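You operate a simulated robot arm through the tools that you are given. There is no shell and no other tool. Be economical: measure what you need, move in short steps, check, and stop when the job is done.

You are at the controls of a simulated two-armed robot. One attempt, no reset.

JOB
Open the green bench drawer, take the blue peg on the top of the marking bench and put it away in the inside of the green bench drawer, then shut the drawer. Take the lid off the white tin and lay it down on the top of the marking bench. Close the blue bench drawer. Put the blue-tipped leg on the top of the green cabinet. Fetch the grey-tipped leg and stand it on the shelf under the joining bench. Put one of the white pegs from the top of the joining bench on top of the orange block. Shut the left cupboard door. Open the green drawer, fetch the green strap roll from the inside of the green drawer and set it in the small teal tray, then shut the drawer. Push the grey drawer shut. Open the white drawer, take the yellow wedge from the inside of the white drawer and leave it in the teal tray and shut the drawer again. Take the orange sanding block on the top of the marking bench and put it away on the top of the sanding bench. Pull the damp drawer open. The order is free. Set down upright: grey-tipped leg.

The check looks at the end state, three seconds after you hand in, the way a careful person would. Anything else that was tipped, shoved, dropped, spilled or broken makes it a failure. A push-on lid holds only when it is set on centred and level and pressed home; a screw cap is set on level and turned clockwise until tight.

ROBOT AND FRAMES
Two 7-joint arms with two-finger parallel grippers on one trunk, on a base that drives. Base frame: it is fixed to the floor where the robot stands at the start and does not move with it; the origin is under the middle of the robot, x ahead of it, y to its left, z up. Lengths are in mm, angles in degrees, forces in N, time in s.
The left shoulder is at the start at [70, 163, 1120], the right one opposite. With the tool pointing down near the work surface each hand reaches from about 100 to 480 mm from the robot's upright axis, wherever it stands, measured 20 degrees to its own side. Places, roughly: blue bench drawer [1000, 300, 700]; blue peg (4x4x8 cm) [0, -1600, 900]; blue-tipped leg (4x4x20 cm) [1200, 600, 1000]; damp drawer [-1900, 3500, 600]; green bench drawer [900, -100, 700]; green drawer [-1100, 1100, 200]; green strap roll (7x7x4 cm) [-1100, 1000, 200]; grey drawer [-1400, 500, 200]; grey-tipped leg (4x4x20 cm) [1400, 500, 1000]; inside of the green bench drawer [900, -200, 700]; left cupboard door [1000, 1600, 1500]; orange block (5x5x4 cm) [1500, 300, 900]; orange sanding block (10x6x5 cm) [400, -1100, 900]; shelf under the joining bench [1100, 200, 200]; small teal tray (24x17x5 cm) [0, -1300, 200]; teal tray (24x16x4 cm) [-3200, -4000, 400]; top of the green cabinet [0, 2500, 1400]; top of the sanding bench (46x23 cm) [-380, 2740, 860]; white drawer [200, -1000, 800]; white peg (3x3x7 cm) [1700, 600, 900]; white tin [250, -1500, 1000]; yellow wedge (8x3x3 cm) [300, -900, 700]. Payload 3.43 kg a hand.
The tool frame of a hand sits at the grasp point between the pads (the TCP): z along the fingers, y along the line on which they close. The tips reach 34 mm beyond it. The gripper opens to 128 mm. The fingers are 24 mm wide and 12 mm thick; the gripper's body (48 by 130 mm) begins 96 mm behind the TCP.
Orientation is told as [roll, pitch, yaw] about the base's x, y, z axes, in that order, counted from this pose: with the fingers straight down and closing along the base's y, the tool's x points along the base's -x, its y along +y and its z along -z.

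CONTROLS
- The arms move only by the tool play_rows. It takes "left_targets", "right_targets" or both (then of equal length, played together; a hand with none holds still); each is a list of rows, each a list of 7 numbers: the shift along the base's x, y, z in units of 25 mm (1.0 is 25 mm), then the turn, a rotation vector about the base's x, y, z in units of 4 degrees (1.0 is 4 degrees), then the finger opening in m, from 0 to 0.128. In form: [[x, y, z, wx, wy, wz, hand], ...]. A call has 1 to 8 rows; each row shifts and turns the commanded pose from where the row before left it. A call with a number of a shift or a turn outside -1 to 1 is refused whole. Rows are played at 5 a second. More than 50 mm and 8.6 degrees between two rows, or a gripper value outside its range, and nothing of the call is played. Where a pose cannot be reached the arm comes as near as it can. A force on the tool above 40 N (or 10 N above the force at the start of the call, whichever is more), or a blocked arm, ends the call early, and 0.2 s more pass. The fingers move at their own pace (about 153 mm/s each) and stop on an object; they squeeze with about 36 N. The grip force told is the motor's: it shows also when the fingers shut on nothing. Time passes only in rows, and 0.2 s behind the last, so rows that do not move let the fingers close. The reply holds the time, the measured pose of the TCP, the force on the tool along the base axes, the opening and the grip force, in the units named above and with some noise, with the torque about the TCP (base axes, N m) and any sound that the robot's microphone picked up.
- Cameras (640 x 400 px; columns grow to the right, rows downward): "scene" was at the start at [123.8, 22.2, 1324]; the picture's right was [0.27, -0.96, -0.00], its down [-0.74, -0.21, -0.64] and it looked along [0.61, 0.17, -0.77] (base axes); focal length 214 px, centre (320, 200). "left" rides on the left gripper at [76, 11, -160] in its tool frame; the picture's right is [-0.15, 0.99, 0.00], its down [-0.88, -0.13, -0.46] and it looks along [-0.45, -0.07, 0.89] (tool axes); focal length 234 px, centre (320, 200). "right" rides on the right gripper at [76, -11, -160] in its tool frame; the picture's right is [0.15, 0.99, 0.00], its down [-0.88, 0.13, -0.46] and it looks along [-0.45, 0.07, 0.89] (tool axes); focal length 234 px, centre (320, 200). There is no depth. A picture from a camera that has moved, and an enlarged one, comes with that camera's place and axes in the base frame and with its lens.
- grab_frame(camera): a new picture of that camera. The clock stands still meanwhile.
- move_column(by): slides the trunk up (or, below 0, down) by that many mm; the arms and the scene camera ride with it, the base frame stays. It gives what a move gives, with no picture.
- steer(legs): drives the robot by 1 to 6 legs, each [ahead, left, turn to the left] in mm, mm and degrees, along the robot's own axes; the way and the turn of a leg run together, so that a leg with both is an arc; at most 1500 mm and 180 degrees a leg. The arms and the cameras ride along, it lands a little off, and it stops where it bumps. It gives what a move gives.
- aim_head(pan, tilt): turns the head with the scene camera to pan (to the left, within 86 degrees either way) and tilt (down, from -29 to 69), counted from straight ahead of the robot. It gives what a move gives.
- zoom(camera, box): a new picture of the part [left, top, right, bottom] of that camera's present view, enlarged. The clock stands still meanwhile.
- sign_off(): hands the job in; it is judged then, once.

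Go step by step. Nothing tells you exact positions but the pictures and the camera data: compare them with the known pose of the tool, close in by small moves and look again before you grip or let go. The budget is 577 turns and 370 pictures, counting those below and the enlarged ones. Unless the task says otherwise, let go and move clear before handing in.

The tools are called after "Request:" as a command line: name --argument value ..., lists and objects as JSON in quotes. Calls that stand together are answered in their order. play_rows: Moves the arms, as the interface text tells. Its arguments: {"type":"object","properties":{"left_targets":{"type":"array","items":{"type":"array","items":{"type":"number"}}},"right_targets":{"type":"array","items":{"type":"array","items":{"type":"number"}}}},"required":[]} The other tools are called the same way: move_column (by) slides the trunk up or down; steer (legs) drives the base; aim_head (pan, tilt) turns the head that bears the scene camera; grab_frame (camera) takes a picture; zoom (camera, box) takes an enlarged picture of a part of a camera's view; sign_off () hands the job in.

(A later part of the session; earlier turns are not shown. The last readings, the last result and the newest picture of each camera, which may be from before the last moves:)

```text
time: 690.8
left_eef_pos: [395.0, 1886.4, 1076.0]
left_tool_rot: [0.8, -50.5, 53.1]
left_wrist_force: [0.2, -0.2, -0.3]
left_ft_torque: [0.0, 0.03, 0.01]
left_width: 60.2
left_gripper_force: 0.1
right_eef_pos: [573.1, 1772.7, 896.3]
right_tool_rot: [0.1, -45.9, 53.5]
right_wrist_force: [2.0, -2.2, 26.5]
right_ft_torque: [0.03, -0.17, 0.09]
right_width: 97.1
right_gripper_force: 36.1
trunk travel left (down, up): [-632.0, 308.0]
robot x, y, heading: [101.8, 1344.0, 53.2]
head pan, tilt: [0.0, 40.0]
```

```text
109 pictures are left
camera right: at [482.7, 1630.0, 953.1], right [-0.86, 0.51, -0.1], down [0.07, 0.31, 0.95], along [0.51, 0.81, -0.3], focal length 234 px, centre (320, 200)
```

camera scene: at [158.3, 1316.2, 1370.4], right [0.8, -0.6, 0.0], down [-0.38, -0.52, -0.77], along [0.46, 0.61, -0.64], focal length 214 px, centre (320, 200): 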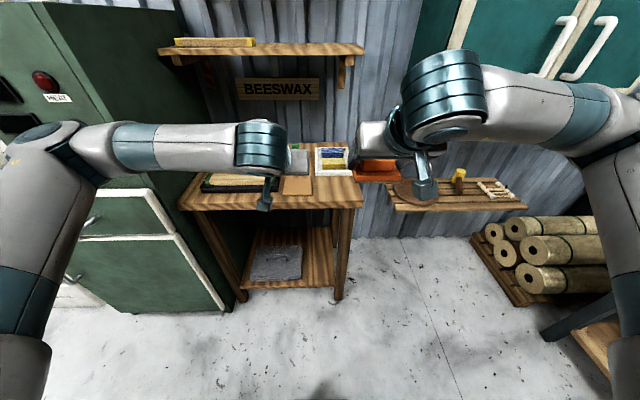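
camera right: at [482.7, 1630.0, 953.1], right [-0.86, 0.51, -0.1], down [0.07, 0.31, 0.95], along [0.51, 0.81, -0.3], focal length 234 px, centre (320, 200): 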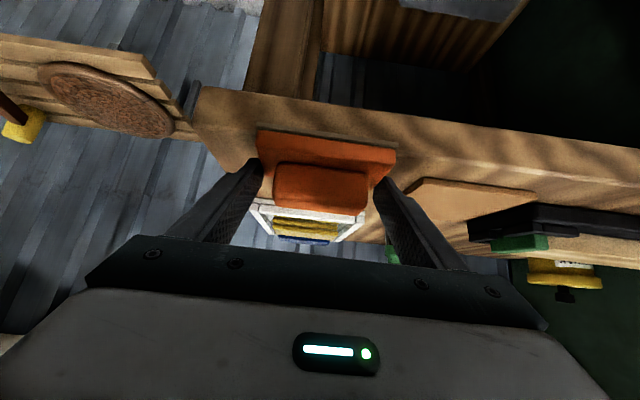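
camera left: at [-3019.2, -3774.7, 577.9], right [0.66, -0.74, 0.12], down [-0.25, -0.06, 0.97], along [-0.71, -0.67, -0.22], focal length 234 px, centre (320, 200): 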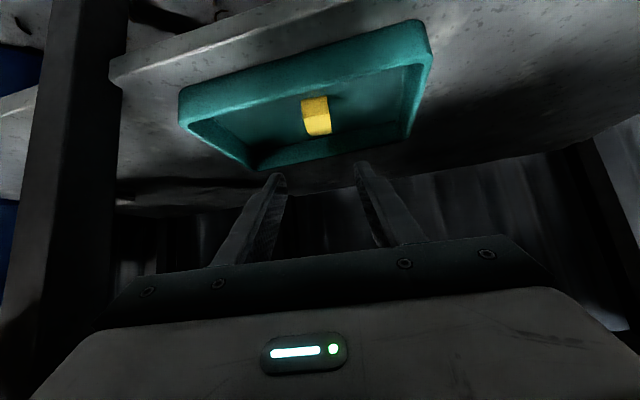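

Block rests on the table. Release, retreat the right hand up, and strafe right so the left hand can take it.

Request:
play_rows --right_targets '[[0, 0, 0.1, 0, 0, 0, 0.06], [0, 0, 0, 0, 0, 0, 0.122], [0, 0, 0, 0, 0, 0, 0.122], [-0.3, -0.4, 0.8, 0, 0, 0, 0.122], [-0.3, -0.4, 1, 0, 0, 0, 0.122], [-0.3, -0.4, 1, 0, 0, 0, 0.122], [-0.3, -0.4, 1, 0, 0, 0, 0.1], [-0.3, -0.4, 1, 0, 0, 0, 0.1]]' --left_targets '[[0, 0, 0, 0, 0, 0, 0.06], [0, 0, 0, 0, 0, 0, 0.06], [0, 0, 0, 0, 0, 0, 0.06], [-0.3, -0.4, 0, -0.3, 0.22, 0, 0.06], [-0.3, -0.4, 0, -0.3, 0.22, 0, 0.1], [-0.3, -0.4, 0, -0.3, 0.22, 0, 0.12], [-0.3, -0.4, 0, -0.3, 0.22, 0, 0.12], [-0.3, -0.4, 0, 0, 0, 0, 0.12]]'

Request:
steer --legs '[[0, -240, 0.8]]'

Request:
grab_frame --camera "left"

Request:
grab_frame --camera "scene"

```text
time: 692.6
left_eef_pos: [358.0, 1837.2, 1075.3]
left_tool_rot: [0.8, -44.3, 53.2]
left_wrist_force: [-0.1, 0.0, -0.3]
left_ft_torque: [0.03, -0.01, 0.03]
left_width: 120.1
left_gripper_force: 0.2
right_eef_pos: [535.6, 1723.9, 1015.9]
right_tool_rot: [0.0, -45.3, 53.5]
right_wrist_force: [1.0, -0.2, -0.3]
right_ft_torque: [0.04, -0.01, -0.01]
right_width: 100.0
right_gripper_force: 0.0
trunk travel left (down, up): [-632.0, 308.0]
robot x, y, heading: [103.9, 1348.5, 53.3]
head pan, tilt: [0.0, 40.0]
```

```text
time: 694.4
left_eef_pos: [544.5, 1700.1, 1075.1]
left_tool_rot: [0.8, -44.4, 54.0]
left_wrist_force: [0.9, 0.6, -0.3]
left_ft_torque: [0.0, 0.01, -0.02]
left_width: 120.1
left_gripper_force: 0.0
right_eef_pos: [722.4, 1589.5, 1015.3]
right_tool_rot: [0.0, -45.2, 54.3]
right_wrist_force: [0.0, -1.2, -0.8]
right_ft_torque: [-0.03, 0.03, 0.0]
right_width: 99.9
right_gripper_force: 0.2
trunk travel left (down, up): [-632.0, 308.0]
robot x, y, heading: [295.4, 1208.5, 54.1]
head pan, tilt: [0.0, 40.0]
```

```text
108 pictures are left
camera left: at [439.5, 1571.2, 1135.8], right [-0.74, 0.66, 0.11], down [0.29, 0.17, 0.94], along [0.6, 0.73, -0.32], focal length 234 px, centre (320, 200)
```

left: 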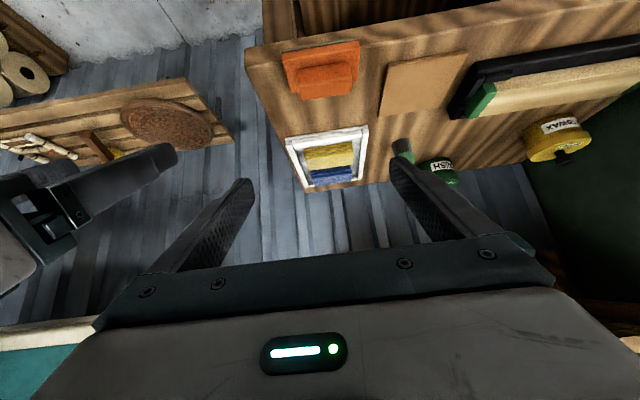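

```text
107 pictures are left
camera scene: at [375.0, 1318.0, 1370.4], right [0.81, -0.59, 0.0], down [-0.38, -0.52, -0.77], along [0.45, 0.62, -0.64], focal length 214 px, centre (320, 200)
```

scene: 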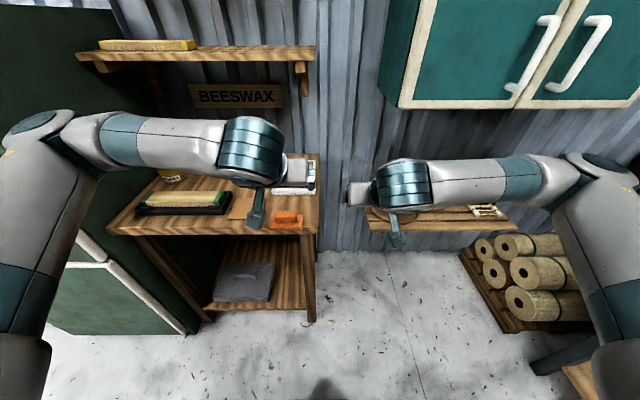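

Request:
play_rows --left_targets '[[0.25, 0.68, -0.7, 0, 0, 0, 0.124], [0.25, 0.68, -0.7, 0, 0, 0, 0.124], [0.25, 0.68, -0.7, 0, 0, 0, 0.124], [0.25, 0.68, -0.7, 0, 0, 0, 0.124], [0, 0, -1, 0, 0, 0, 0.124], [0, 0, -1, 0, 0, 0, 0.124]]'

Request:
grab_frame --camera "left"

```text
time: 695.8
left_eef_pos: [569.5, 1771.1, 953.9]
left_tool_rot: [0.7, -44.4, 54.0]
left_wrist_force: [-0.3, 0.9, 0.1]
left_ft_torque: [-0.01, -0.02, -0.03]
left_width: 123.9
left_gripper_force: 0.0
right_eef_pos: [723.3, 1589.0, 1015.0]
right_tool_rot: [0.0, -45.2, 54.4]
right_wrist_force: [-0.2, -0.2, -0.3]
right_ft_torque: [-0.02, -0.01, -0.01]
right_width: 100.1
right_gripper_force: 0.1
trunk travel left (down, up): [-632.0, 308.0]
robot x, y, heading: [295.6, 1207.0, 54.1]
head pan, tilt: [0.0, 40.0]
```

```text
106 pictures are left
camera left: at [464.1, 1641.2, 1015.7], right [-0.74, 0.66, 0.11], down [0.29, 0.17, 0.94], along [0.6, 0.73, -0.32], focal length 234 px, centre (320, 200)
```

left: 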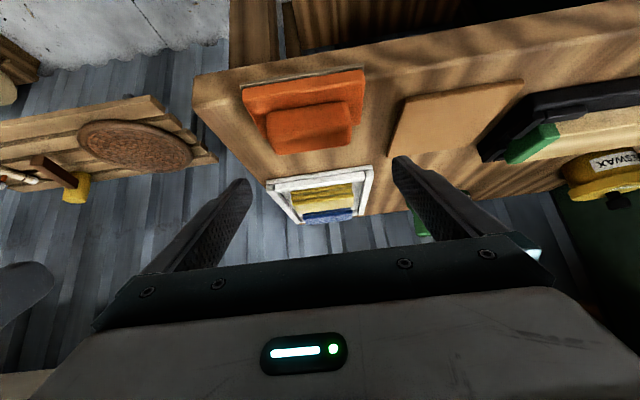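

Request:
play_rows --left_targets '[[0.02, -0.3, -0.4, 0, 0, 0, 0.124], [0, 0, -0.8, 0, 0, 0, 0.124], [0, 0, -0.7, 0, 0, 0, 0.124], [0, 0, -0.3, 0, 0, 0, 0.124]]'

Request:
grab_frame --camera "left"

```text
time: 696.8
left_eef_pos: [570.2, 1762.4, 899.3]
left_tool_rot: [0.8, -44.5, 54.0]
left_wrist_force: [-0.3, 0.6, 0.4]
left_ft_torque: [0.02, 0.03, 0.01]
left_width: 124.0
left_gripper_force: 0.1
right_eef_pos: [723.3, 1589.4, 1016.4]
right_tool_rot: [0.0, -45.2, 54.3]
right_wrist_force: [-0.6, -0.2, -0.5]
right_ft_torque: [-0.01, -0.02, 0.0]
right_width: 100.0
right_gripper_force: 0.0
trunk travel left (down, up): [-632.0, 308.0]
robot x, y, heading: [295.2, 1205.0, 54.1]
head pan, tilt: [0.0, 40.0]
```

```text
105 pictures are left
camera left: at [464.3, 1633.0, 960.4], right [-0.74, 0.66, 0.11], down [0.29, 0.17, 0.94], along [0.6, 0.73, -0.32], focal length 234 px, centre (320, 200)
```

left: 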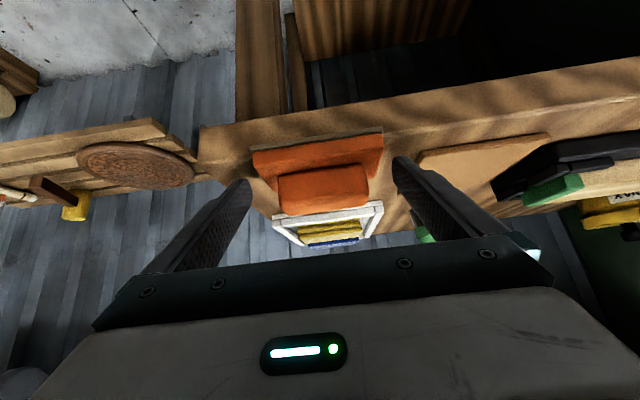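

Block is between the fingers. Close and lift.

Request:
play_rows --left_targets '[[0, 0, -0.1, 0, 0, 0, 0.08], [0, 0, 0, 0, 0, 0, 0.05], [0, 0, 0, 0, 0, 0, 0.05], [0, 0, 0, 0, 0, 0, 0.05], [0, 0, 0.6, 0, 0, 0, 0.05], [0, 0, 1, 0, 0, 0, 0.05], [0, 0, 1, 0, 0, 0, 0.05], [0, 0, 1, 0, 0, 0, 0.05]]'

Request:
play_rows --left_targets '[[0, 0, 1, 0, 0, 0, 0.05], [0, 0, 1, 0, 0, 0, 0.05], [0, 0, 1, 0, 0, 0, 0.05], [0, 0, 1, 0, 0, 0, 0.05]]'

Request:
grab_frame --camera "left"

```text
time: 698.6
left_eef_pos: [570.4, 1761.5, 988.5]
left_tool_rot: [0.9, -44.4, 54.0]
left_wrist_force: [0.1, -0.9, -0.6]
left_ft_torque: [0.03, -0.03, -0.03]
left_width: 96.9
left_gripper_force: 36.5
right_eef_pos: [723.3, 1589.1, 1015.6]
right_tool_rot: [0.0, -45.2, 54.3]
right_wrist_force: [0.7, 0.2, 0.3]
right_ft_torque: [0.01, -0.01, 0.01]
right_width: 100.2
right_gripper_force: 0.0
trunk travel left (down, up): [-632.0, 308.0]
robot x, y, heading: [300.1, 1207.8, 54.3]
head pan, tilt: [0.0, 40.0]
```

```text
time: 699.6
left_eef_pos: [573.2, 1763.6, 1087.4]
left_tool_rot: [0.8, -44.4, 53.9]
left_wrist_force: [0.1, 0.9, -0.8]
left_ft_torque: [0.01, 0.0, -0.01]
left_width: 97.2
left_gripper_force: 36.0
right_eef_pos: [722.5, 1588.1, 1015.0]
right_tool_rot: [0.1, -45.3, 54.3]
right_wrist_force: [0.3, 0.3, -0.4]
right_ft_torque: [0.06, 0.01, 0.0]
right_width: 100.0
right_gripper_force: 0.1
trunk travel left (down, up): [-632.0, 308.0]
robot x, y, heading: [298.9, 1206.3, 54.4]
head pan, tilt: [0.0, 40.0]
```

```text
104 pictures are left
camera left: at [467.3, 1633.1, 1148.4], right [-0.74, 0.66, 0.11], down [0.29, 0.17, 0.94], along [0.6, 0.73, -0.32], focal length 234 px, centre (320, 200)
```

left: 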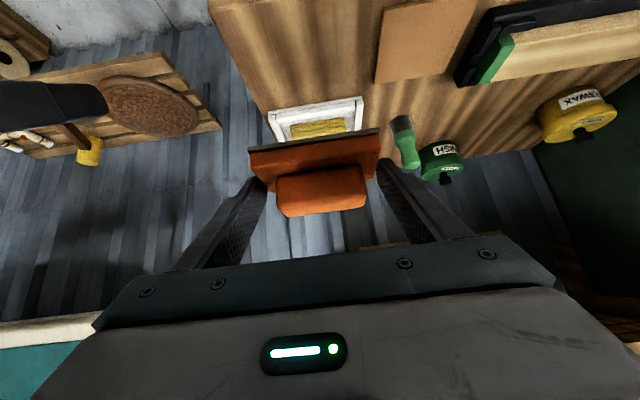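

Left hand has the block. Backing off, tucking the right arm, and driving to the sanding bench.

Request:
steer --legs '[[-250, 0, 0]]'

Request:
play_rows --right_targets '[[-0.32, -1, 0.45, -0.81, 0.58, 0, 0.05], [-0.32, -1, 0.45, -0.81, 0.58, 0, 0.05], [-0.32, -1, 0.45, -0.81, 0.58, 0, 0.05], [-0.32, -1, 0.45, -0.81, 0.58, 0, 0.05], [-0.32, -1, 0.45, -0.81, 0.58, 0, 0.05], [-0.32, -1, 0.45, -0.81, 0.58, 0, 0.05], [-0.32, -1, 0.45, -0.81, 0.58, 0, 0.05], [-0.32, -1, 0.45, -0.81, 0.58, 0, 0.05]]'

Request:
play_rows --right_targets '[[-0.32, -1, 0.45, -0.81, 0.58, 0, 0.05], [-0.32, -1, 0.45, -0.81, 0.58, 0, 0.05], [-0.32, -1, 0.45, -0.81, 0.58, 0, 0.05], [-0.32, -1, 0.45, 0, 0, 0, 0.05]]'

Request:
steer --legs '[[0, 1440, 0], [190, 0, 0]]'

Request:
aim_head --pan 0 --tilt 35

Request:
grab_frame --camera "scene"

```text
time: 701.4
left_eef_pos: [428.0, 1564.6, 1086.9]
left_tool_rot: [0.8, -44.4, 53.9]
left_wrist_force: [-0.7, 0.4, -1.3]
left_ft_torque: [-0.02, 0.01, -0.01]
left_width: 96.9
left_gripper_force: 36.1
right_eef_pos: [579.2, 1391.0, 1014.6]
right_tool_rot: [0.0, -45.2, 54.4]
right_wrist_force: [0.2, 0.3, 0.0]
right_ft_torque: [-0.01, -0.01, 0.0]
right_width: 100.1
right_gripper_force: 0.2
trunk travel left (down, up): [-632.0, 308.0]
robot x, y, heading: [154.8, 1008.9, 54.0]
head pan, tilt: [0.0, 40.0]
```

```text
time: 703.2
left_eef_pos: [428.2, 1563.6, 1087.2]
left_tool_rot: [0.8, -44.3, 54.0]
left_wrist_force: [1.1, -0.5, -0.4]
left_ft_torque: [-0.01, 0.02, -0.02]
left_width: 97.1
left_gripper_force: 36.1
right_eef_pos: [517.0, 1196.7, 1108.3]
right_tool_rot: [0.0, -13.2, 54.3]
right_wrist_force: [0.4, -0.5, -0.2]
right_ft_torque: [0.01, -0.02, -0.01]
right_width: 50.0
right_gripper_force: 0.1
right hand out of reach, approached as far as the arm can: row 5, 6
trunk travel left (down, up): [-632.0, 308.0]
robot x, y, heading: [150.3, 1009.8, 54.2]
head pan, tilt: [0.0, 40.0]
```

```text
time: 704.2
left_eef_pos: [427.5, 1562.3, 1087.3]
left_tool_rot: [0.9, -44.6, 54.0]
left_wrist_force: [-0.3, 0.9, -0.9]
left_ft_torque: [-0.03, 0.01, -0.01]
left_width: 97.2
left_gripper_force: 36.1
right_eef_pos: [483.3, 1098.9, 1159.8]
right_tool_rot: [-0.1, -1.2, 54.3]
right_wrist_force: [0.1, -0.6, 0.7]
right_ft_torque: [0.05, 0.0, 0.03]
right_width: 50.0
right_gripper_force: 0.2
right hand out of reach, approached as far as the arm can: row 4
trunk travel left (down, up): [-632.0, 308.0]
robot x, y, heading: [153.3, 1011.9, 54.0]
head pan, tilt: [0.0, 40.0]
```

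```text
time: 712.4
left_eef_pos: [-592.3, 2556.4, 1087.2]
left_tool_rot: [0.9, -44.4, 52.8]
left_wrist_force: [0.1, -0.3, 0.0]
left_ft_torque: [-0.03, 0.0, -0.01]
left_width: 97.0
left_gripper_force: 35.6
right_eef_pos: [-545.3, 2091.1, 1158.0]
right_tool_rot: [0.1, -1.3, 53.3]
right_wrist_force: [-0.3, 0.1, -0.6]
right_ft_torque: [-0.01, 0.03, -0.01]
right_width: 50.1
right_gripper_force: 0.1
trunk travel left (down, up): [-632.0, 308.0]
robot x, y, heading: [-880.7, 2006.8, 52.8]
head pan, tilt: [0.0, 40.0]
```

```text
time: 713.1
left_eef_pos: [-591.7, 2557.1, 1086.0]
left_tool_rot: [0.8, -44.3, 52.8]
left_wrist_force: [0.4, -0.1, -0.1]
left_ft_torque: [-0.04, 0.03, 0.03]
left_width: 97.2
left_gripper_force: 36.2
right_eef_pos: [-544.5, 2090.1, 1157.5]
right_tool_rot: [0.0, -1.2, 53.2]
right_wrist_force: [-0.1, 0.5, 0.1]
right_ft_torque: [0.03, 0.02, 0.0]
right_width: 50.1
right_gripper_force: 0.0
trunk travel left (down, up): [-632.0, 308.0]
robot x, y, heading: [-882.9, 2005.6, 53.0]
head pan, tilt: [0.0, 35.0]
```

```text
103 pictures are left
camera scene: at [-796.6, 2117.6, 1377.8], right [0.8, -0.6, 0.0], down [-0.35, -0.46, -0.82], along [0.49, 0.65, -0.57], focal length 214 px, centre (320, 200)
```

scene: 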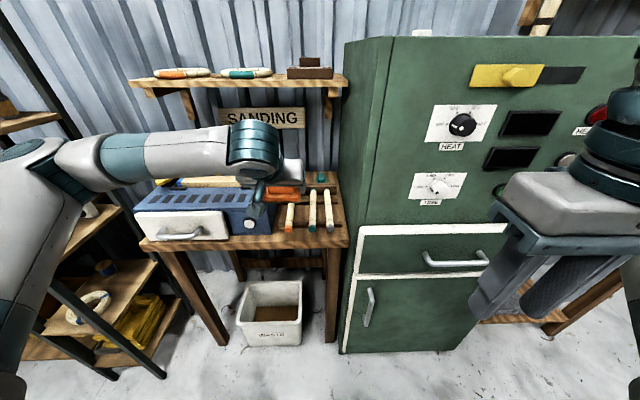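

Shifting left, bringing the right hand inward, then creeping forward.

Request:
play_rows --right_targets '[[-0.78, 0.58, 0, 0, 0, 0, 0.05], [-0.78, 0.58, 0, 0, 0, 0, 0.05]]'

Request:
steer --legs '[[0, 128, 1.2], [200, 0, 0]]'

Request:
grab_frame --camera "scene"

Request:
grab_frame --camera "left"

```text
time: 713.7
left_eef_pos: [-591.9, 2556.5, 1087.2]
left_tool_rot: [0.8, -44.4, 52.8]
left_wrist_force: [-0.1, 0.7, -1.2]
left_ft_torque: [0.0, 0.02, 0.01]
left_width: 97.3
left_gripper_force: 35.6
right_eef_pos: [-585.6, 2122.5, 1158.6]
right_tool_rot: [0.0, -1.2, 53.1]
right_wrist_force: [-0.4, -0.2, -0.7]
right_ft_torque: [0.0, -0.04, 0.01]
right_width: 50.1
right_gripper_force: 0.1
trunk travel left (down, up): [-632.0, 308.0]
robot x, y, heading: [-879.0, 2006.7, 52.9]
head pan, tilt: [0.0, 35.0]
```

```text
time: 716.4
left_eef_pos: [-552.7, 2838.2, 1015.0]
left_tool_rot: [0.6, -41.0, 50.2]
left_wrist_force: [-3.6, 8.8, 25.3]
left_ft_torque: [-0.13, 0.16, -0.1]
left_width: 99.6
left_gripper_force: 36.1
right_eef_pos: [-606.2, 2402.5, 1124.9]
right_tool_rot: [8.5, 9.0, 49.4]
right_wrist_force: [-0.4, -1.4, -0.2]
right_ft_torque: [0.14, -0.05, -0.06]
right_width: 50.1
right_gripper_force: 0.0
trunk travel left (down, up): [-632.0, 308.0]
robot x, y, heading: [-899.6, 2213.0, 49.9]
head pan, tilt: [0.0, 35.0]
stopped in leg 2: the robot was blocked; the commanded pose is now the measured one
```

```text
102 pictures are left
camera scene: at [-866.9, 2300.6, 1385.8], right [0.77, -0.64, 0.02], down [-0.33, -0.42, -0.84], along [0.55, 0.64, -0.54], focal length 214 px, centre (320, 200)
```

scene: 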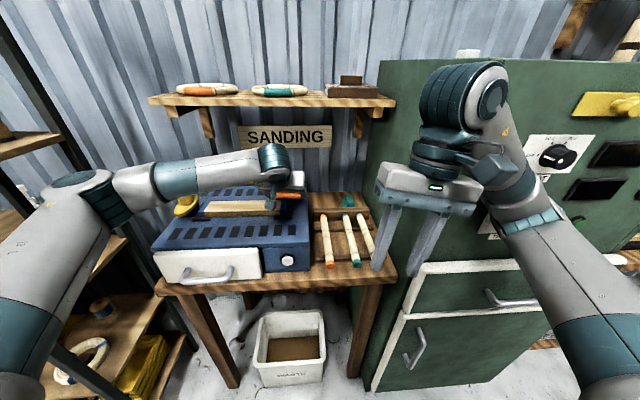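

```text
101 pictures are left
camera left: at [-664.7, 2719.1, 1085.4], right [-0.69, 0.71, 0.1], down [0.34, 0.2, 0.92], along [0.64, 0.67, -0.38], focal length 234 px, centre (320, 200)
```

left: 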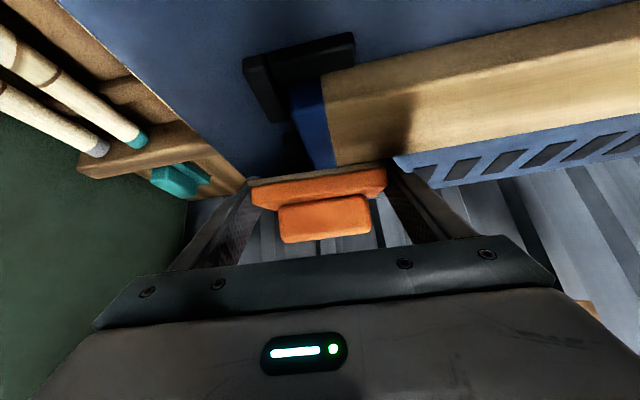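

The right arm met the cabinet again and the robot twisted; the block touches the machine. Raise the left hand at once and back off.

Request:
play_rows --left_targets '[[0, 0, 1, 0, 0, 0, 0.05], [0, 0, 1, 0, 0, 0, 0.05], [0, 0, 1, 0, 0, 0, 0.05], [0, 0, 1, 0, 0, 0, 0.05], [0, 0, 1, 0, 0, 0, 0.05]]'

Request:
steer --legs '[[-250, 0, 4]]'

Request:
aim_head --pan -5 --tilt 30

Request:
grab_frame --camera "scene"

```text
time: 717.8
left_eef_pos: [-539.7, 2835.1, 1125.6]
left_tool_rot: [0.7, -39.7, 49.0]
left_wrist_force: [-1.4, 0.9, -0.7]
left_ft_torque: [-0.08, -0.07, -0.1]
left_width: 99.5
left_gripper_force: 35.7
right_eef_pos: [-602.7, 2404.4, 1130.8]
right_tool_rot: [8.8, 7.6, 48.6]
right_wrist_force: [0.6, -4.4, 2.1]
right_ft_torque: [0.51, 0.06, -0.11]
right_width: 50.1
right_gripper_force: 0.0
trunk travel left (down, up): [-632.0, 308.0]
robot x, y, heading: [-905.0, 2214.2, 49.0]
head pan, tilt: [0.0, 35.0]
stopped in row 5 (left hand): the arm was blocked; the commanded pose is now the measured one
```

```text
time: 719.7
left_eef_pos: [-694.5, 2668.2, 1116.5]
left_tool_rot: [2.4, -38.7, 51.9]
left_wrist_force: [0.3, 0.4, -1.4]
left_ft_torque: [0.0, 0.0, 0.02]
left_width: 99.3
left_gripper_force: 36.4
right_eef_pos: [-720.6, 2232.9, 1117.9]
right_tool_rot: [9.0, 9.0, 52.8]
right_wrist_force: [0.4, -0.3, -0.2]
right_ft_torque: [0.01, 0.03, 0.02]
right_width: 50.0
right_gripper_force: 0.1
trunk travel left (down, up): [-632.0, 308.0]
robot x, y, heading: [-1043.1, 2021.1, 53.2]
head pan, tilt: [0.0, 35.0]
```

```text
time: 720.3
left_eef_pos: [-694.7, 2668.1, 1117.0]
left_tool_rot: [2.3, -38.7, 51.9]
left_wrist_force: [-0.2, -0.3, -0.8]
left_ft_torque: [-0.01, -0.01, -0.02]
left_width: 99.4
left_gripper_force: 36.3
right_eef_pos: [-721.9, 2232.9, 1117.6]
right_tool_rot: [9.1, 9.0, 52.8]
right_wrist_force: [-0.9, -0.1, 0.2]
right_ft_torque: [0.01, 0.02, -0.01]
right_width: 49.8
right_gripper_force: 0.1
trunk travel left (down, up): [-632.0, 308.0]
robot x, y, heading: [-1045.7, 2020.4, 53.3]
head pan, tilt: [-5.0, 30.0]
```

```text
100 pictures are left
camera scene: at [-953.6, 2132.1, 1385.8], right [0.75, -0.67, 0.0], down [-0.33, -0.37, -0.87], along [0.58, 0.65, -0.5], focal length 214 px, centre (320, 200)
```

scene: 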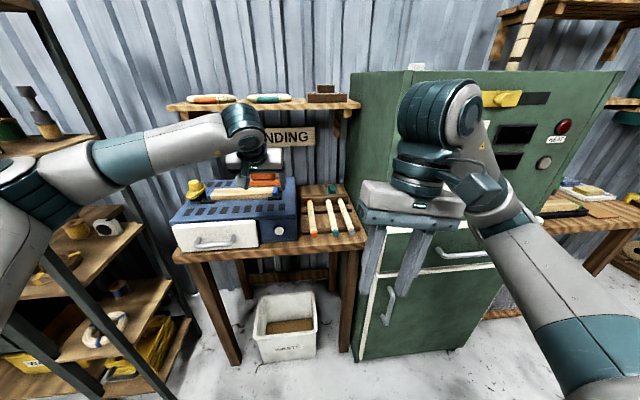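

I'll approach with the robot turned 30° to the right, which keeps the right arm off the cabinet. First retract the left hand, then turn.

Request:
play_rows --left_targets '[[-0.6, -0.8, 0.3, 0, 0, 0, 0.05], [-0.6, -0.8, 0.3, 0, 0, 0, 0.05], [-0.6, -0.8, 0, 0, 0, 0, 0.05], [-0.6, -0.8, 0, 0, 0, 0, 0.05], [-0.6, -0.8, 0, 0, 0, 0, 0.05], [-0.6, -0.8, 0, 0, 0, 0, 0.05], [-0.6, -0.8, 0, 0, 0, 0, 0.05], [-0.6, -0.8, 0, 0, 0, 0, 0.05]]'

Request:
steer --legs '[[0, 0, -29.3]]'

Request:
aim_head --pan 25 --tilt 35

Request:
grab_frame --camera "scene"

```text
time: 722.1
left_eef_pos: [-811.7, 2506.9, 1133.1]
left_tool_rot: [2.3, -38.8, 52.0]
left_wrist_force: [-0.7, -0.1, -1.1]
left_ft_torque: [-0.05, 0.02, 0.03]
left_width: 99.1
left_gripper_force: 36.4
right_eef_pos: [-722.6, 2233.1, 1117.9]
right_tool_rot: [9.2, 9.0, 52.8]
right_wrist_force: [0.8, 0.1, 0.4]
right_ft_torque: [0.01, 0.02, 0.0]
right_width: 49.8
right_gripper_force: 0.0
trunk travel left (down, up): [-632.0, 308.0]
robot x, y, heading: [-1044.5, 2025.9, 53.1]
head pan, tilt: [-5.0, 30.0]
```

```text
time: 724.0
left_eef_pos: [-603.5, 2330.8, 1134.3]
left_tool_rot: [2.3, -38.7, 22.4]
left_wrist_force: [-0.1, 0.5, -0.8]
left_ft_torque: [-0.01, -0.01, -0.01]
left_width: 99.0
left_gripper_force: 35.8
right_eef_pos: [-661.4, 2048.5, 1117.4]
right_tool_rot: [9.1, 8.9, 23.3]
right_wrist_force: [0.5, 0.7, 1.3]
right_ft_torque: [0.01, 0.01, 0.01]
right_width: 50.0
right_gripper_force: 0.1
trunk travel left (down, up): [-632.0, 308.0]
robot x, y, heading: [-1040.1, 2025.0, 23.8]
head pan, tilt: [-5.0, 30.0]
```

```text
time: 724.9
left_eef_pos: [-603.7, 2330.0, 1132.2]
left_tool_rot: [2.3, -38.8, 22.5]
left_wrist_force: [0.2, 0.4, -1.1]
left_ft_torque: [0.0, 0.01, 0.0]
left_width: 98.9
left_gripper_force: 35.5
right_eef_pos: [-661.6, 2048.4, 1117.4]
right_tool_rot: [9.2, 8.9, 23.3]
right_wrist_force: [0.9, -0.7, -0.5]
right_ft_torque: [-0.01, 0.03, 0.02]
right_width: 50.1
right_gripper_force: 0.0
trunk travel left (down, up): [-632.0, 308.0]
robot x, y, heading: [-1045.1, 2018.9, 23.7]
head pan, tilt: [25.0, 35.0]
```

```text
99 pictures are left
camera scene: at [-939.3, 2111.3, 1377.9], right [0.75, -0.66, 0.0], down [-0.38, -0.43, -0.82], along [0.54, 0.61, -0.57], focal length 214 px, centre (320, 200)
```

scene: 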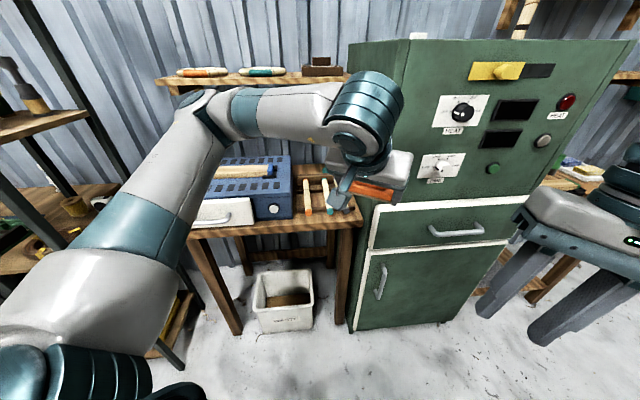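

Yawing the left hand back toward the wall direction, then moving diagonally to the bench.

Request:
play_rows --left_targets '[[0, 0, 0, 0, 0, 1, 0.05], [0, 0, 0, 0, 0, 1, 0.05], [0, 0, 0, 0, 0, 1, 0.05], [0, 0, 0, 0, 0, 1, 0.05], [0, 0, 0, 0, 0, 1, 0.05], [0, 0, 0, 0, 0, 1, 0.05], [0, 0, 0, 0.48, -0.52, 1, 0.05], [0, 0, 0, 0.48, -0.52, 0.6, 0.05]]'

Request:
steer --legs '[[200, 265, 0]]'

Request:
grab_frame --camera "scene"

Request:
grab_frame --camera "left"

```text
time: 726.7
left_eef_pos: [-603.3, 2330.7, 1133.6]
left_tool_rot: [1.1, -44.3, 53.7]
left_wrist_force: [-0.2, -0.2, -0.8]
left_ft_torque: [-0.03, 0.02, 0.0]
left_width: 99.2
left_gripper_force: 36.4
right_eef_pos: [-660.1, 2047.6, 1117.4]
right_tool_rot: [9.2, 9.0, 23.3]
right_wrist_force: [0.2, -0.3, 0.3]
right_ft_torque: [0.0, 0.0, -0.02]
right_width: 49.9
right_gripper_force: 0.0
trunk travel left (down, up): [-632.0, 308.0]
robot x, y, heading: [-1042.7, 2022.8, 23.7]
head pan, tilt: [25.0, 35.0]
```

```text
time: 728.9
left_eef_pos: [-527.4, 2657.2, 1132.9]
left_tool_rot: [1.4, -44.3, 53.8]
left_wrist_force: [-0.1, -0.3, -1.4]
left_ft_torque: [-0.01, -0.01, -0.02]
left_width: 99.3
left_gripper_force: 35.9
right_eef_pos: [-583.5, 2374.9, 1116.5]
right_tool_rot: [9.1, 8.9, 23.6]
right_wrist_force: [0.2, 0.4, 0.5]
right_ft_torque: [0.0, -0.03, -0.01]
right_width: 50.0
right_gripper_force: 0.1
trunk travel left (down, up): [-632.0, 308.0]
robot x, y, heading: [-968.1, 2349.1, 24.1]
head pan, tilt: [25.0, 35.0]
```

```text
98 pictures are left
camera scene: at [-862.6, 2436.3, 1377.9], right [0.75, -0.66, 0.0], down [-0.38, -0.43, -0.82], along [0.54, 0.62, -0.57], focal length 214 px, centre (320, 200)
```

scene: 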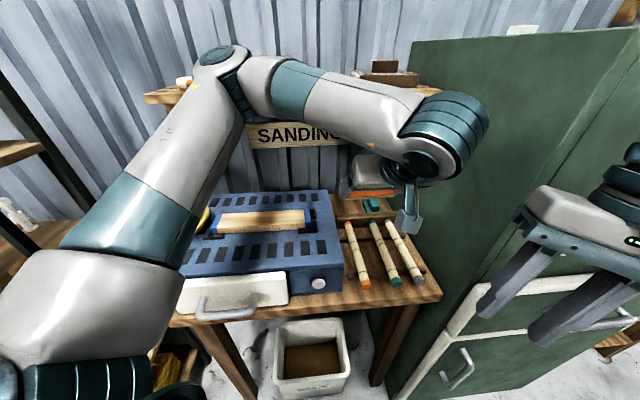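

```text
97 pictures are left
camera left: at [-632.8, 2527.9, 1194.7], right [-0.74, 0.66, 0.12], down [0.3, 0.17, 0.94], along [0.6, 0.73, -0.32], focal length 234 px, centre (320, 200)
```

left: 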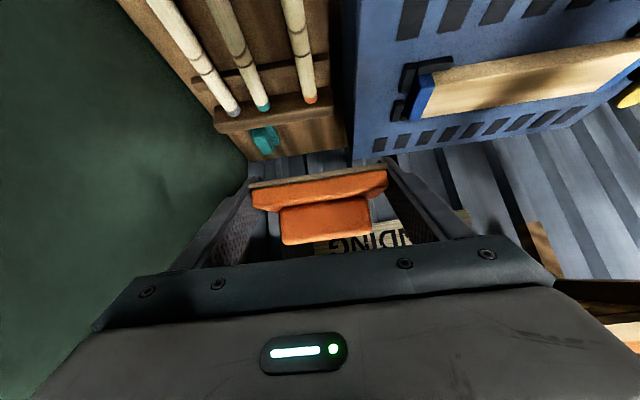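

The back strip is now in front of the left hand: free area centred near (-318, 2922). Moving the robot the remaining bit.

Request:
steer --legs '[[78, 104, 0]]'

Request:
play_rows --left_targets '[[0.69, 0.7, 0, 0, 0, 0, 0.05], [0.69, 0.7, 0, 0, 0, 0, 0.05], [0.69, 0.7, -0.3, 0, 0, 0, 0.05], [0.69, 0.7, -0.5, 0, 0, 0, 0.05]]'

Request:
grab_frame --camera "left"

Request:
grab_frame --camera "scene"

```text
time: 730.2
left_eef_pos: [-508.4, 2749.4, 1153.0]
left_tool_rot: [1.3, -46.6, 53.3]
left_wrist_force: [0.3, 0.2, -1.1]
left_ft_torque: [-0.01, 0.01, -0.03]
left_width: 99.3
left_gripper_force: 35.6
right_eef_pos: [-565.4, 2469.4, 1122.9]
right_tool_rot: [10.3, 7.8, 23.7]
right_wrist_force: [0.4, 0.0, -0.5]
right_ft_torque: [-0.01, 0.0, 0.0]
right_width: 50.1
right_gripper_force: 0.1
trunk travel left (down, up): [-632.0, 308.0]
robot x, y, heading: [-934.1, 2471.6, 24.0]
head pan, tilt: [25.0, 35.0]
```

```text
time: 731.4
left_eef_pos: [-389.6, 2781.9, 1178.9]
left_tool_rot: [-1.8, -51.1, 46.7]
left_wrist_force: [0.6, -1.1, -1.2]
left_ft_torque: [0.08, -0.02, 0.04]
left_width: 99.4
left_gripper_force: 35.5
right_eef_pos: [-543.2, 2471.8, 1124.5]
right_tool_rot: [7.6, 6.4, 15.9]
right_wrist_force: [2.7, 1.2, 0.7]
right_ft_torque: [-0.14, 0.3, 0.04]
right_width: 49.9
right_gripper_force: 0.2
trunk travel left (down, up): [-632.0, 308.0]
robot x, y, heading: [-906.6, 2481.9, 19.6]
head pan, tilt: [25.0, 35.0]
stopped in row 4 (left hand): the arm was blocked; the commanded pose is now the measured one
```

```text
96 pictures are left
camera left: at [-519.4, 2667.4, 1219.8], right [-0.64, 0.76, 0.1], down [0.22, 0.06, 0.97], along [0.74, 0.65, -0.21], focal length 234 px, centre (320, 200)
```

left: 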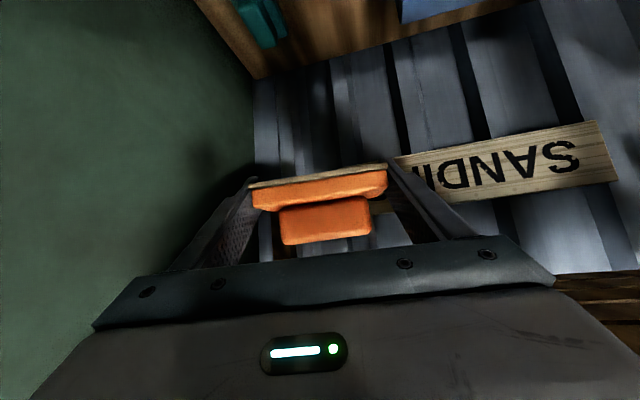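

```text
95 pictures are left
camera scene: at [-775.9, 2422.5, 1394.4], right [0.7, -0.71, -0.08], down [-0.42, -0.31, -0.85], along [0.58, 0.63, -0.52], focal length 214 px, centre (320, 200)
```

scene: 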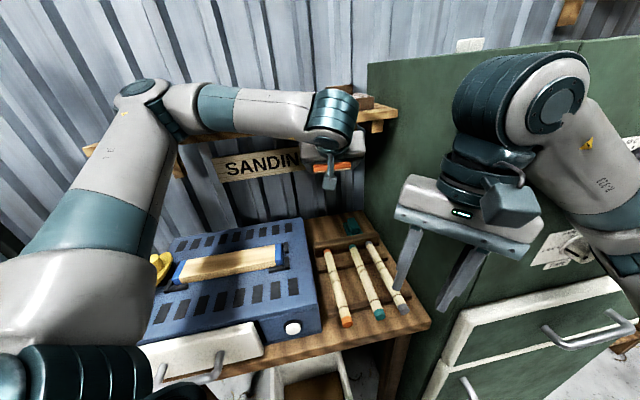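

The left elbow met the shelf above the bench. Retracting by the same path and checking the shelf items.

Request:
play_rows --left_targets '[[-0.69, -0.7, 0, 0, 0, 0, 0.05], [-0.69, -0.7, 0, 0, 0, 0, 0.05], [-0.69, -0.7, 0, 0, 0, 0, 0.05], [-0.69, -0.7, 0, 0, 0, 0, 0.05]]'

Request:
steer --legs '[[-100, -140, 4]]'

Request:
aim_head --pan 30 --tilt 15

Request:
grab_frame --camera "scene"

```text
time: 731.7
left_eef_pos: [-378.8, 2713.0, 1153.0]
left_tool_rot: [1.4, -52.0, 30.0]
left_wrist_force: [0.9, 3.0, 0.0]
left_ft_torque: [-0.21, 0.14, -0.16]
left_width: 98.9
left_gripper_force: 36.5
right_eef_pos: [-521.9, 2479.3, 1111.3]
right_tool_rot: [4.5, 3.0, 5.6]
right_wrist_force: [1.8, -0.5, -0.5]
right_ft_torque: [-0.02, 0.17, -0.01]
right_width: 50.2
right_gripper_force: 0.1
trunk travel left (down, up): [-632.0, 308.0]
robot x, y, heading: [-901.3, 2473.2, 17.1]
head pan, tilt: [25.0, 35.0]
stopped in row 1 (left hand): the arm was blocked; the commanded pose is now the measured one
```

```text
time: 732.5
left_eef_pos: [-375.0, 2651.6, 1030.5]
left_tool_rot: [13.9, -44.7, -2.4]
left_wrist_force: [-0.1, -1.8, -1.1]
left_ft_torque: [0.15, -0.05, 0.06]
left_width: 99.9
left_gripper_force: 36.4
right_eef_pos: [-462.7, 2501.4, 1078.1]
right_tool_rot: [-0.4, -15.8, -0.5]
right_wrist_force: [42.1, -54.8, -2.8]
right_ft_torque: [6.22, 4.73, 0.37]
right_width: 50.1
right_gripper_force: 0.1
trunk travel left (down, up): [-632.0, 308.0]
robot x, y, heading: [-866.2, 2468.8, 10.9]
head pan, tilt: [25.0, 35.0]
stopped in leg 1: the robot was blocked; the commanded pose is now the measured one
```

```text
time: 733.3
left_eef_pos: [-364.7, 2645.2, 1030.2]
left_tool_rot: [11.2, -46.5, -2.6]
left_wrist_force: [0.2, 0.1, -0.4]
left_ft_torque: [0.01, 0.01, 0.01]
left_width: 99.7
left_gripper_force: 36.1
right_eef_pos: [-467.0, 2499.6, 1075.1]
right_tool_rot: [-2.2, -13.9, -4.1]
right_wrist_force: [41.5, -96.8, 83.3]
right_ft_torque: [17.22, 8.77, 1.54]
right_width: 49.9
right_gripper_force: 0.0
trunk travel left (down, up): [-632.0, 308.0]
robot x, y, heading: [-861.5, 2441.7, 8.5]
head pan, tilt: [30.0, 15.0]
```

```text
94 pictures are left
camera scene: at [-732.4, 2288.4, 1423.6], right [0.62, -0.77, -0.13], down [-0.21, -0.01, -0.98], along [0.76, 0.63, -0.16], focal length 214 px, centre (320, 200)
```

scene: 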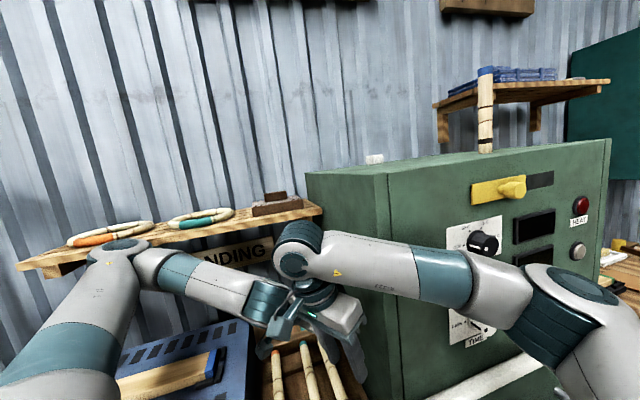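

The two hands have run into each other. Moving the right hand up and away first.

Request:
play_rows --right_targets '[[0.2, -0.6, 0.8, 0, 0, 0, 0.05], [0.1, -0.7, 0.8, 0, 0, 0, 0.05], [0, -0.8, 0.6, 0, 0, 0, 0.05], [0, -0.8, 0.4, 0, 0, 0, 0.05]]'

Request:
aim_head --pan 30 --tilt 35

Request:
grab_frame --camera "scene"

```text
time: 733.6
left_eef_pos: [-356.4, 2697.1, 971.0]
left_tool_rot: [16.5, -43.6, -8.9]
left_wrist_force: [-1.0, -1.4, -1.7]
left_ft_torque: [0.11, -0.03, 0.11]
left_width: 99.4
left_gripper_force: 35.8
right_eef_pos: [-460.5, 2519.5, 1036.6]
right_tool_rot: [-11.6, -19.9, 2.4]
right_wrist_force: [1.0, 1.2, 0.0]
right_ft_torque: [-0.04, 0.05, -0.07]
right_width: 49.9
right_gripper_force: 0.1
trunk travel left (down, up): [-632.0, 308.0]
robot x, y, heading: [-855.8, 2430.4, 5.8]
head pan, tilt: [30.0, 15.0]
stopped in row 1 (left hand): the arm was blocked; the commanded pose is now the measured one
```

```text
time: 734.4
left_eef_pos: [-352.8, 2681.0, 981.2]
left_tool_rot: [14.0, -44.7, -9.0]
left_wrist_force: [-0.7, -1.0, -0.9]
left_ft_torque: [0.04, -0.06, 0.02]
left_width: 99.6
left_gripper_force: 36.0
right_eef_pos: [-465.8, 2519.2, 1041.0]
right_tool_rot: [-10.6, -18.3, -0.1]
right_wrist_force: [-0.6, 0.4, 0.0]
right_ft_torque: [-0.01, 0.0, -0.03]
right_width: 50.3
right_gripper_force: 0.0
trunk travel left (down, up): [-632.0, 308.0]
robot x, y, heading: [-855.9, 2421.2, 5.1]
head pan, tilt: [30.0, 35.0]
```

```text
93 pictures are left
camera scene: at [-739.4, 2291.6, 1390.7], right [0.57, -0.81, -0.11], down [-0.46, -0.21, -0.86], along [0.68, 0.54, -0.5], focal length 214 px, centre (320, 200)
```

scene: 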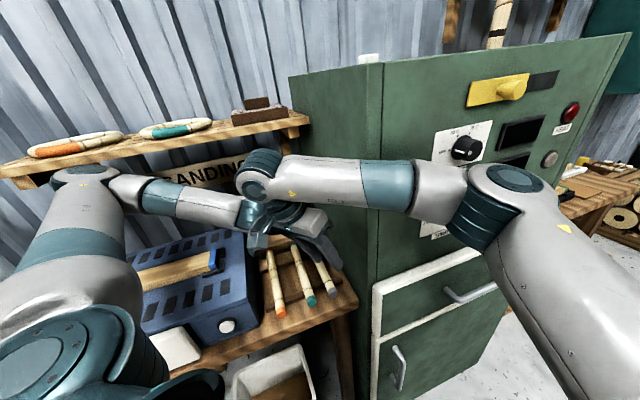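

Backing straight away from the wall.

Request:
steer --legs '[[-100, -115, 0]]'

Request:
grab_frame --camera "scene"

```text
time: 735.2
left_eef_pos: [-358.6, 2782.9, 957.2]
left_tool_rot: [7.2, -52.5, -4.1]
left_wrist_force: [-58.8, 80.8, 205.0]
left_ft_torque: [-2.55, 35.36, -14.88]
left_width: 99.4
left_gripper_force: 36.6
right_eef_pos: [-463.5, 2563.4, 994.3]
right_tool_rot: [-20.8, -18.6, -5.0]
right_wrist_force: [-3.0, -3.3, 0.0]
right_ft_torque: [0.34, -0.27, 0.23]
right_width: 49.8
right_gripper_force: 0.0
trunk travel left (down, up): [-632.0, 308.0]
robot x, y, heading: [-896.3, 2356.6, 1.3]
head pan, tilt: [30.0, 35.0]
stopped in leg 1: the robot was blocked; the commanded pose is now the measured one
```

```text
92 pictures are left
camera scene: at [-788.3, 2378.3, 1381.8], right [0.52, -0.86, -0.01], down [-0.48, -0.28, -0.83], along [0.71, 0.44, -0.56], focal length 214 px, centre (320, 200)
```

scene: 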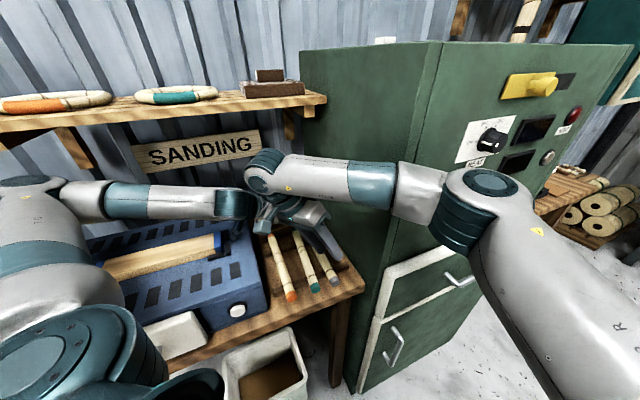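

Request:
grab_frame --camera "left"

Request:
grab_frame --camera "right"

```text
91 pictures are left
camera left: at [-532.4, 2785.4, 994.2], right [0.06, 0.98, 0.19], down [0.18, -0.2, 0.96], along [0.98, -0.03, -0.18], focal length 234 px, centre (320, 200)
```

left: 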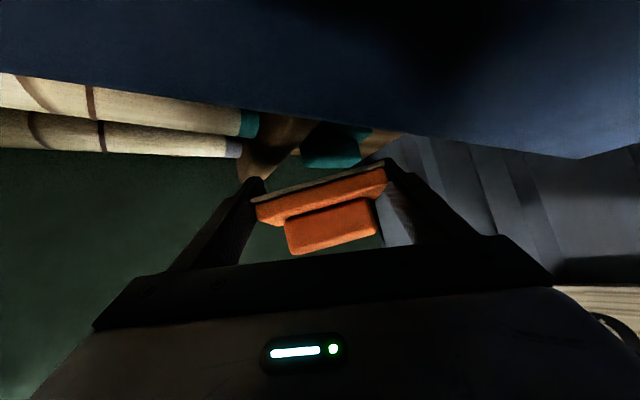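

```text
90 pictures are left
camera right: at [-578.7, 2620.1, 1114.3], right [0.05, 0.92, -0.38], down [0.73, 0.22, 0.64], along [0.68, -0.31, -0.67], focal length 234 px, centre (320, 200)
```

right: 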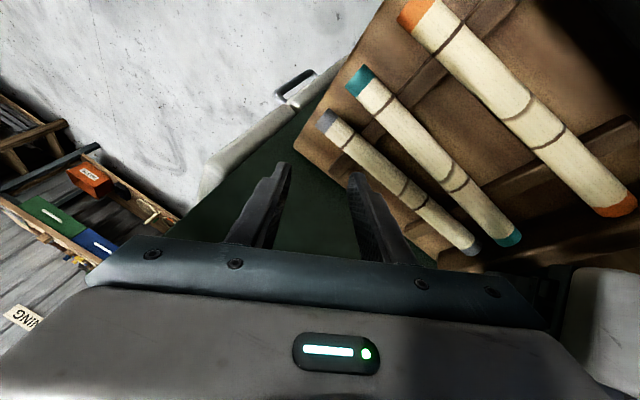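

The left hand is pressed on the machine with the right one above it. Lift the right hand first, then the left.

Request:
play_rows --right_targets '[[0, -0.3, 1, 0, 0, 0, 0.05], [0, -0.3, 1, 0, 0, 0, 0.05], [0, -0.3, 1, 0, 0, 0, 0.05], [0, -0.3, 1, 0, 0, 0, 0.05], [0, -0.3, 1, 0, 0, 0, 0.05], [0, -0.3, 1, 0, 0, 0, 0.05]]'

Request:
play_rows --left_targets '[[0, 0, 0.6, 0, 0, 0, 0.05], [0, 0, 0.8, 0, 0, 0, 0.05], [0, 0, 1, 0, 0, 0, 0.05]]'

Request:
grab_frame --camera "scene"

```text
time: 735.5
left_eef_pos: [-356.4, 2785.3, 960.1]
left_tool_rot: [5.6, -53.3, -2.8]
left_wrist_force: [-37.9, 28.7, 105.0]
left_ft_torque: [-0.93, 18.21, -5.59]
left_width: 99.5
left_gripper_force: 35.7
right_eef_pos: [-469.7, 2578.5, 989.2]
right_tool_rot: [-21.4, -18.5, -3.2]
right_wrist_force: [0.1, -0.7, 0.2]
right_ft_torque: [0.1, -0.01, 0.04]
right_width: 50.0
right_gripper_force: 0.2
right hand out of reach, approached as far as the arm can: row 1
trunk travel left (down, up): [-632.0, 308.0]
robot x, y, heading: [-897.2, 2354.3, 1.8]
head pan, tilt: [30.0, 35.0]
stopped in row 1 (left hand): the force on the tool passed its limit at 245 N (the readings are from after the stop); the commanded pose is now the measured one
```

```text
time: 736.3
left_eef_pos: [-355.7, 2781.8, 1010.1]
left_tool_rot: [4.0, -52.5, -2.1]
left_wrist_force: [0.4, -0.7, -0.6]
left_ft_torque: [0.01, -0.01, -0.04]
left_width: 99.9
left_gripper_force: 36.5
right_eef_pos: [-472.2, 2580.6, 987.5]
right_tool_rot: [-21.7, -18.3, -3.0]
right_wrist_force: [-0.2, -0.3, 0.0]
right_ft_torque: [0.0, -0.02, 0.01]
right_width: 50.0
right_gripper_force: 0.0
trunk travel left (down, up): [-632.0, 308.0]
robot x, y, heading: [-894.3, 2354.5, 1.4]
head pan, tilt: [30.0, 35.0]
```

```text
89 pictures are left
camera scene: at [-782.7, 2401.4, 1378.1], right [0.52, -0.85, 0.0], down [-0.48, -0.3, -0.82], along [0.71, 0.43, -0.57], focal length 214 px, centre (320, 200)
```

scene: 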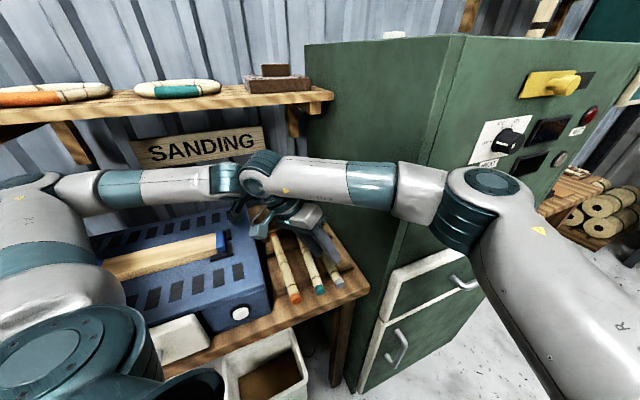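

Forces are zero now and things look in place. Drawing the right hand back out of the crossing.

Request:
play_rows --right_targets '[[-0.3, -0.9, 0.5, 0.4, 0.3, 0, 0.05], [-0.3, -0.9, 0.5, 0.4, 0.3, 0, 0.05], [-0.3, -0.9, 0.5, 0.4, 0.3, 0, 0.05], [-0.3, -0.9, 0.5, 0.4, 0.3, 0, 0.05], [-0.3, -0.9, 0.5, 0.4, 0.3, 0, 0.05], [-0.3, -0.9, 0.5, 0.4, 0.3, 0, 0.05], [-0.3, -0.9, 0.5, 0.4, 0.3, 0, 0.05], [-0.3, -0.9, 0.5, 0.4, 0.3, 0, 0.05]]'

Request:
play_rows --right_targets '[[-0.4, -1, 0.3, 0.3, 0.3, 0, 0.05], [-0.4, -1, 0.3, 0.3, 0.3, 0, 0.05], [-0.4, -1, 0.3, 0.3, 0.3, 0, 0.05], [-0.4, -1, 0.3, 0, 0, 0, 0.05], [-0.4, -1, 0.3, 0, 0, 0, 0.05], [-0.4, -1, 0.3, 0, 0, 0, 0.05], [-0.2, -1, 0, 0, 0, 0, 0.05], [-0.2, -1, 0, 0, 0, 0, 0.05]]'

Request:
grab_frame --camera "scene"

```text
time: 738.1
left_eef_pos: [-345.1, 2782.3, 1005.1]
left_tool_rot: [4.0, -52.0, -2.0]
left_wrist_force: [-0.7, -0.3, -0.7]
left_ft_torque: [0.06, 0.01, 0.06]
left_width: 99.8
left_gripper_force: 36.1
right_eef_pos: [-521.3, 2401.4, 1085.5]
right_tool_rot: [-9.4, -7.3, -5.8]
right_wrist_force: [0.0, 0.1, 0.7]
right_ft_torque: [0.03, 0.03, 0.02]
right_width: 50.1
right_gripper_force: 0.2
trunk travel left (down, up): [-632.0, 308.0]
robot x, y, heading: [-897.5, 2354.5, 1.3]
head pan, tilt: [30.0, 35.0]
```

```text
time: 739.9
left_eef_pos: [-345.8, 2783.4, 1004.7]
left_tool_rot: [4.0, -52.0, -1.9]
left_wrist_force: [0.9, -0.7, -0.8]
left_ft_torque: [-0.03, 0.01, 0.01]
left_width: 99.2
left_gripper_force: 35.7
right_eef_pos: [-590.6, 2201.8, 1131.3]
right_tool_rot: [-6.1, -3.4, -6.0]
right_wrist_force: [0.4, 0.0, -0.7]
right_ft_torque: [0.02, -0.03, -0.03]
right_width: 49.8
right_gripper_force: 0.1
trunk travel left (down, up): [-632.0, 308.0]
robot x, y, heading: [-893.7, 2359.2, 1.2]
head pan, tilt: [30.0, 35.0]
```

```text
88 pictures are left
camera scene: at [-768.9, 2402.7, 1378.0], right [0.52, -0.85, 0.0], down [-0.49, -0.3, -0.82], along [0.7, 0.43, -0.57], focal length 214 px, centre (320, 200)
```

scene: 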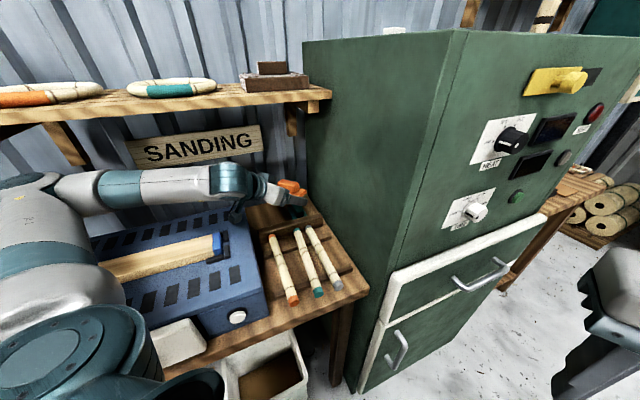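

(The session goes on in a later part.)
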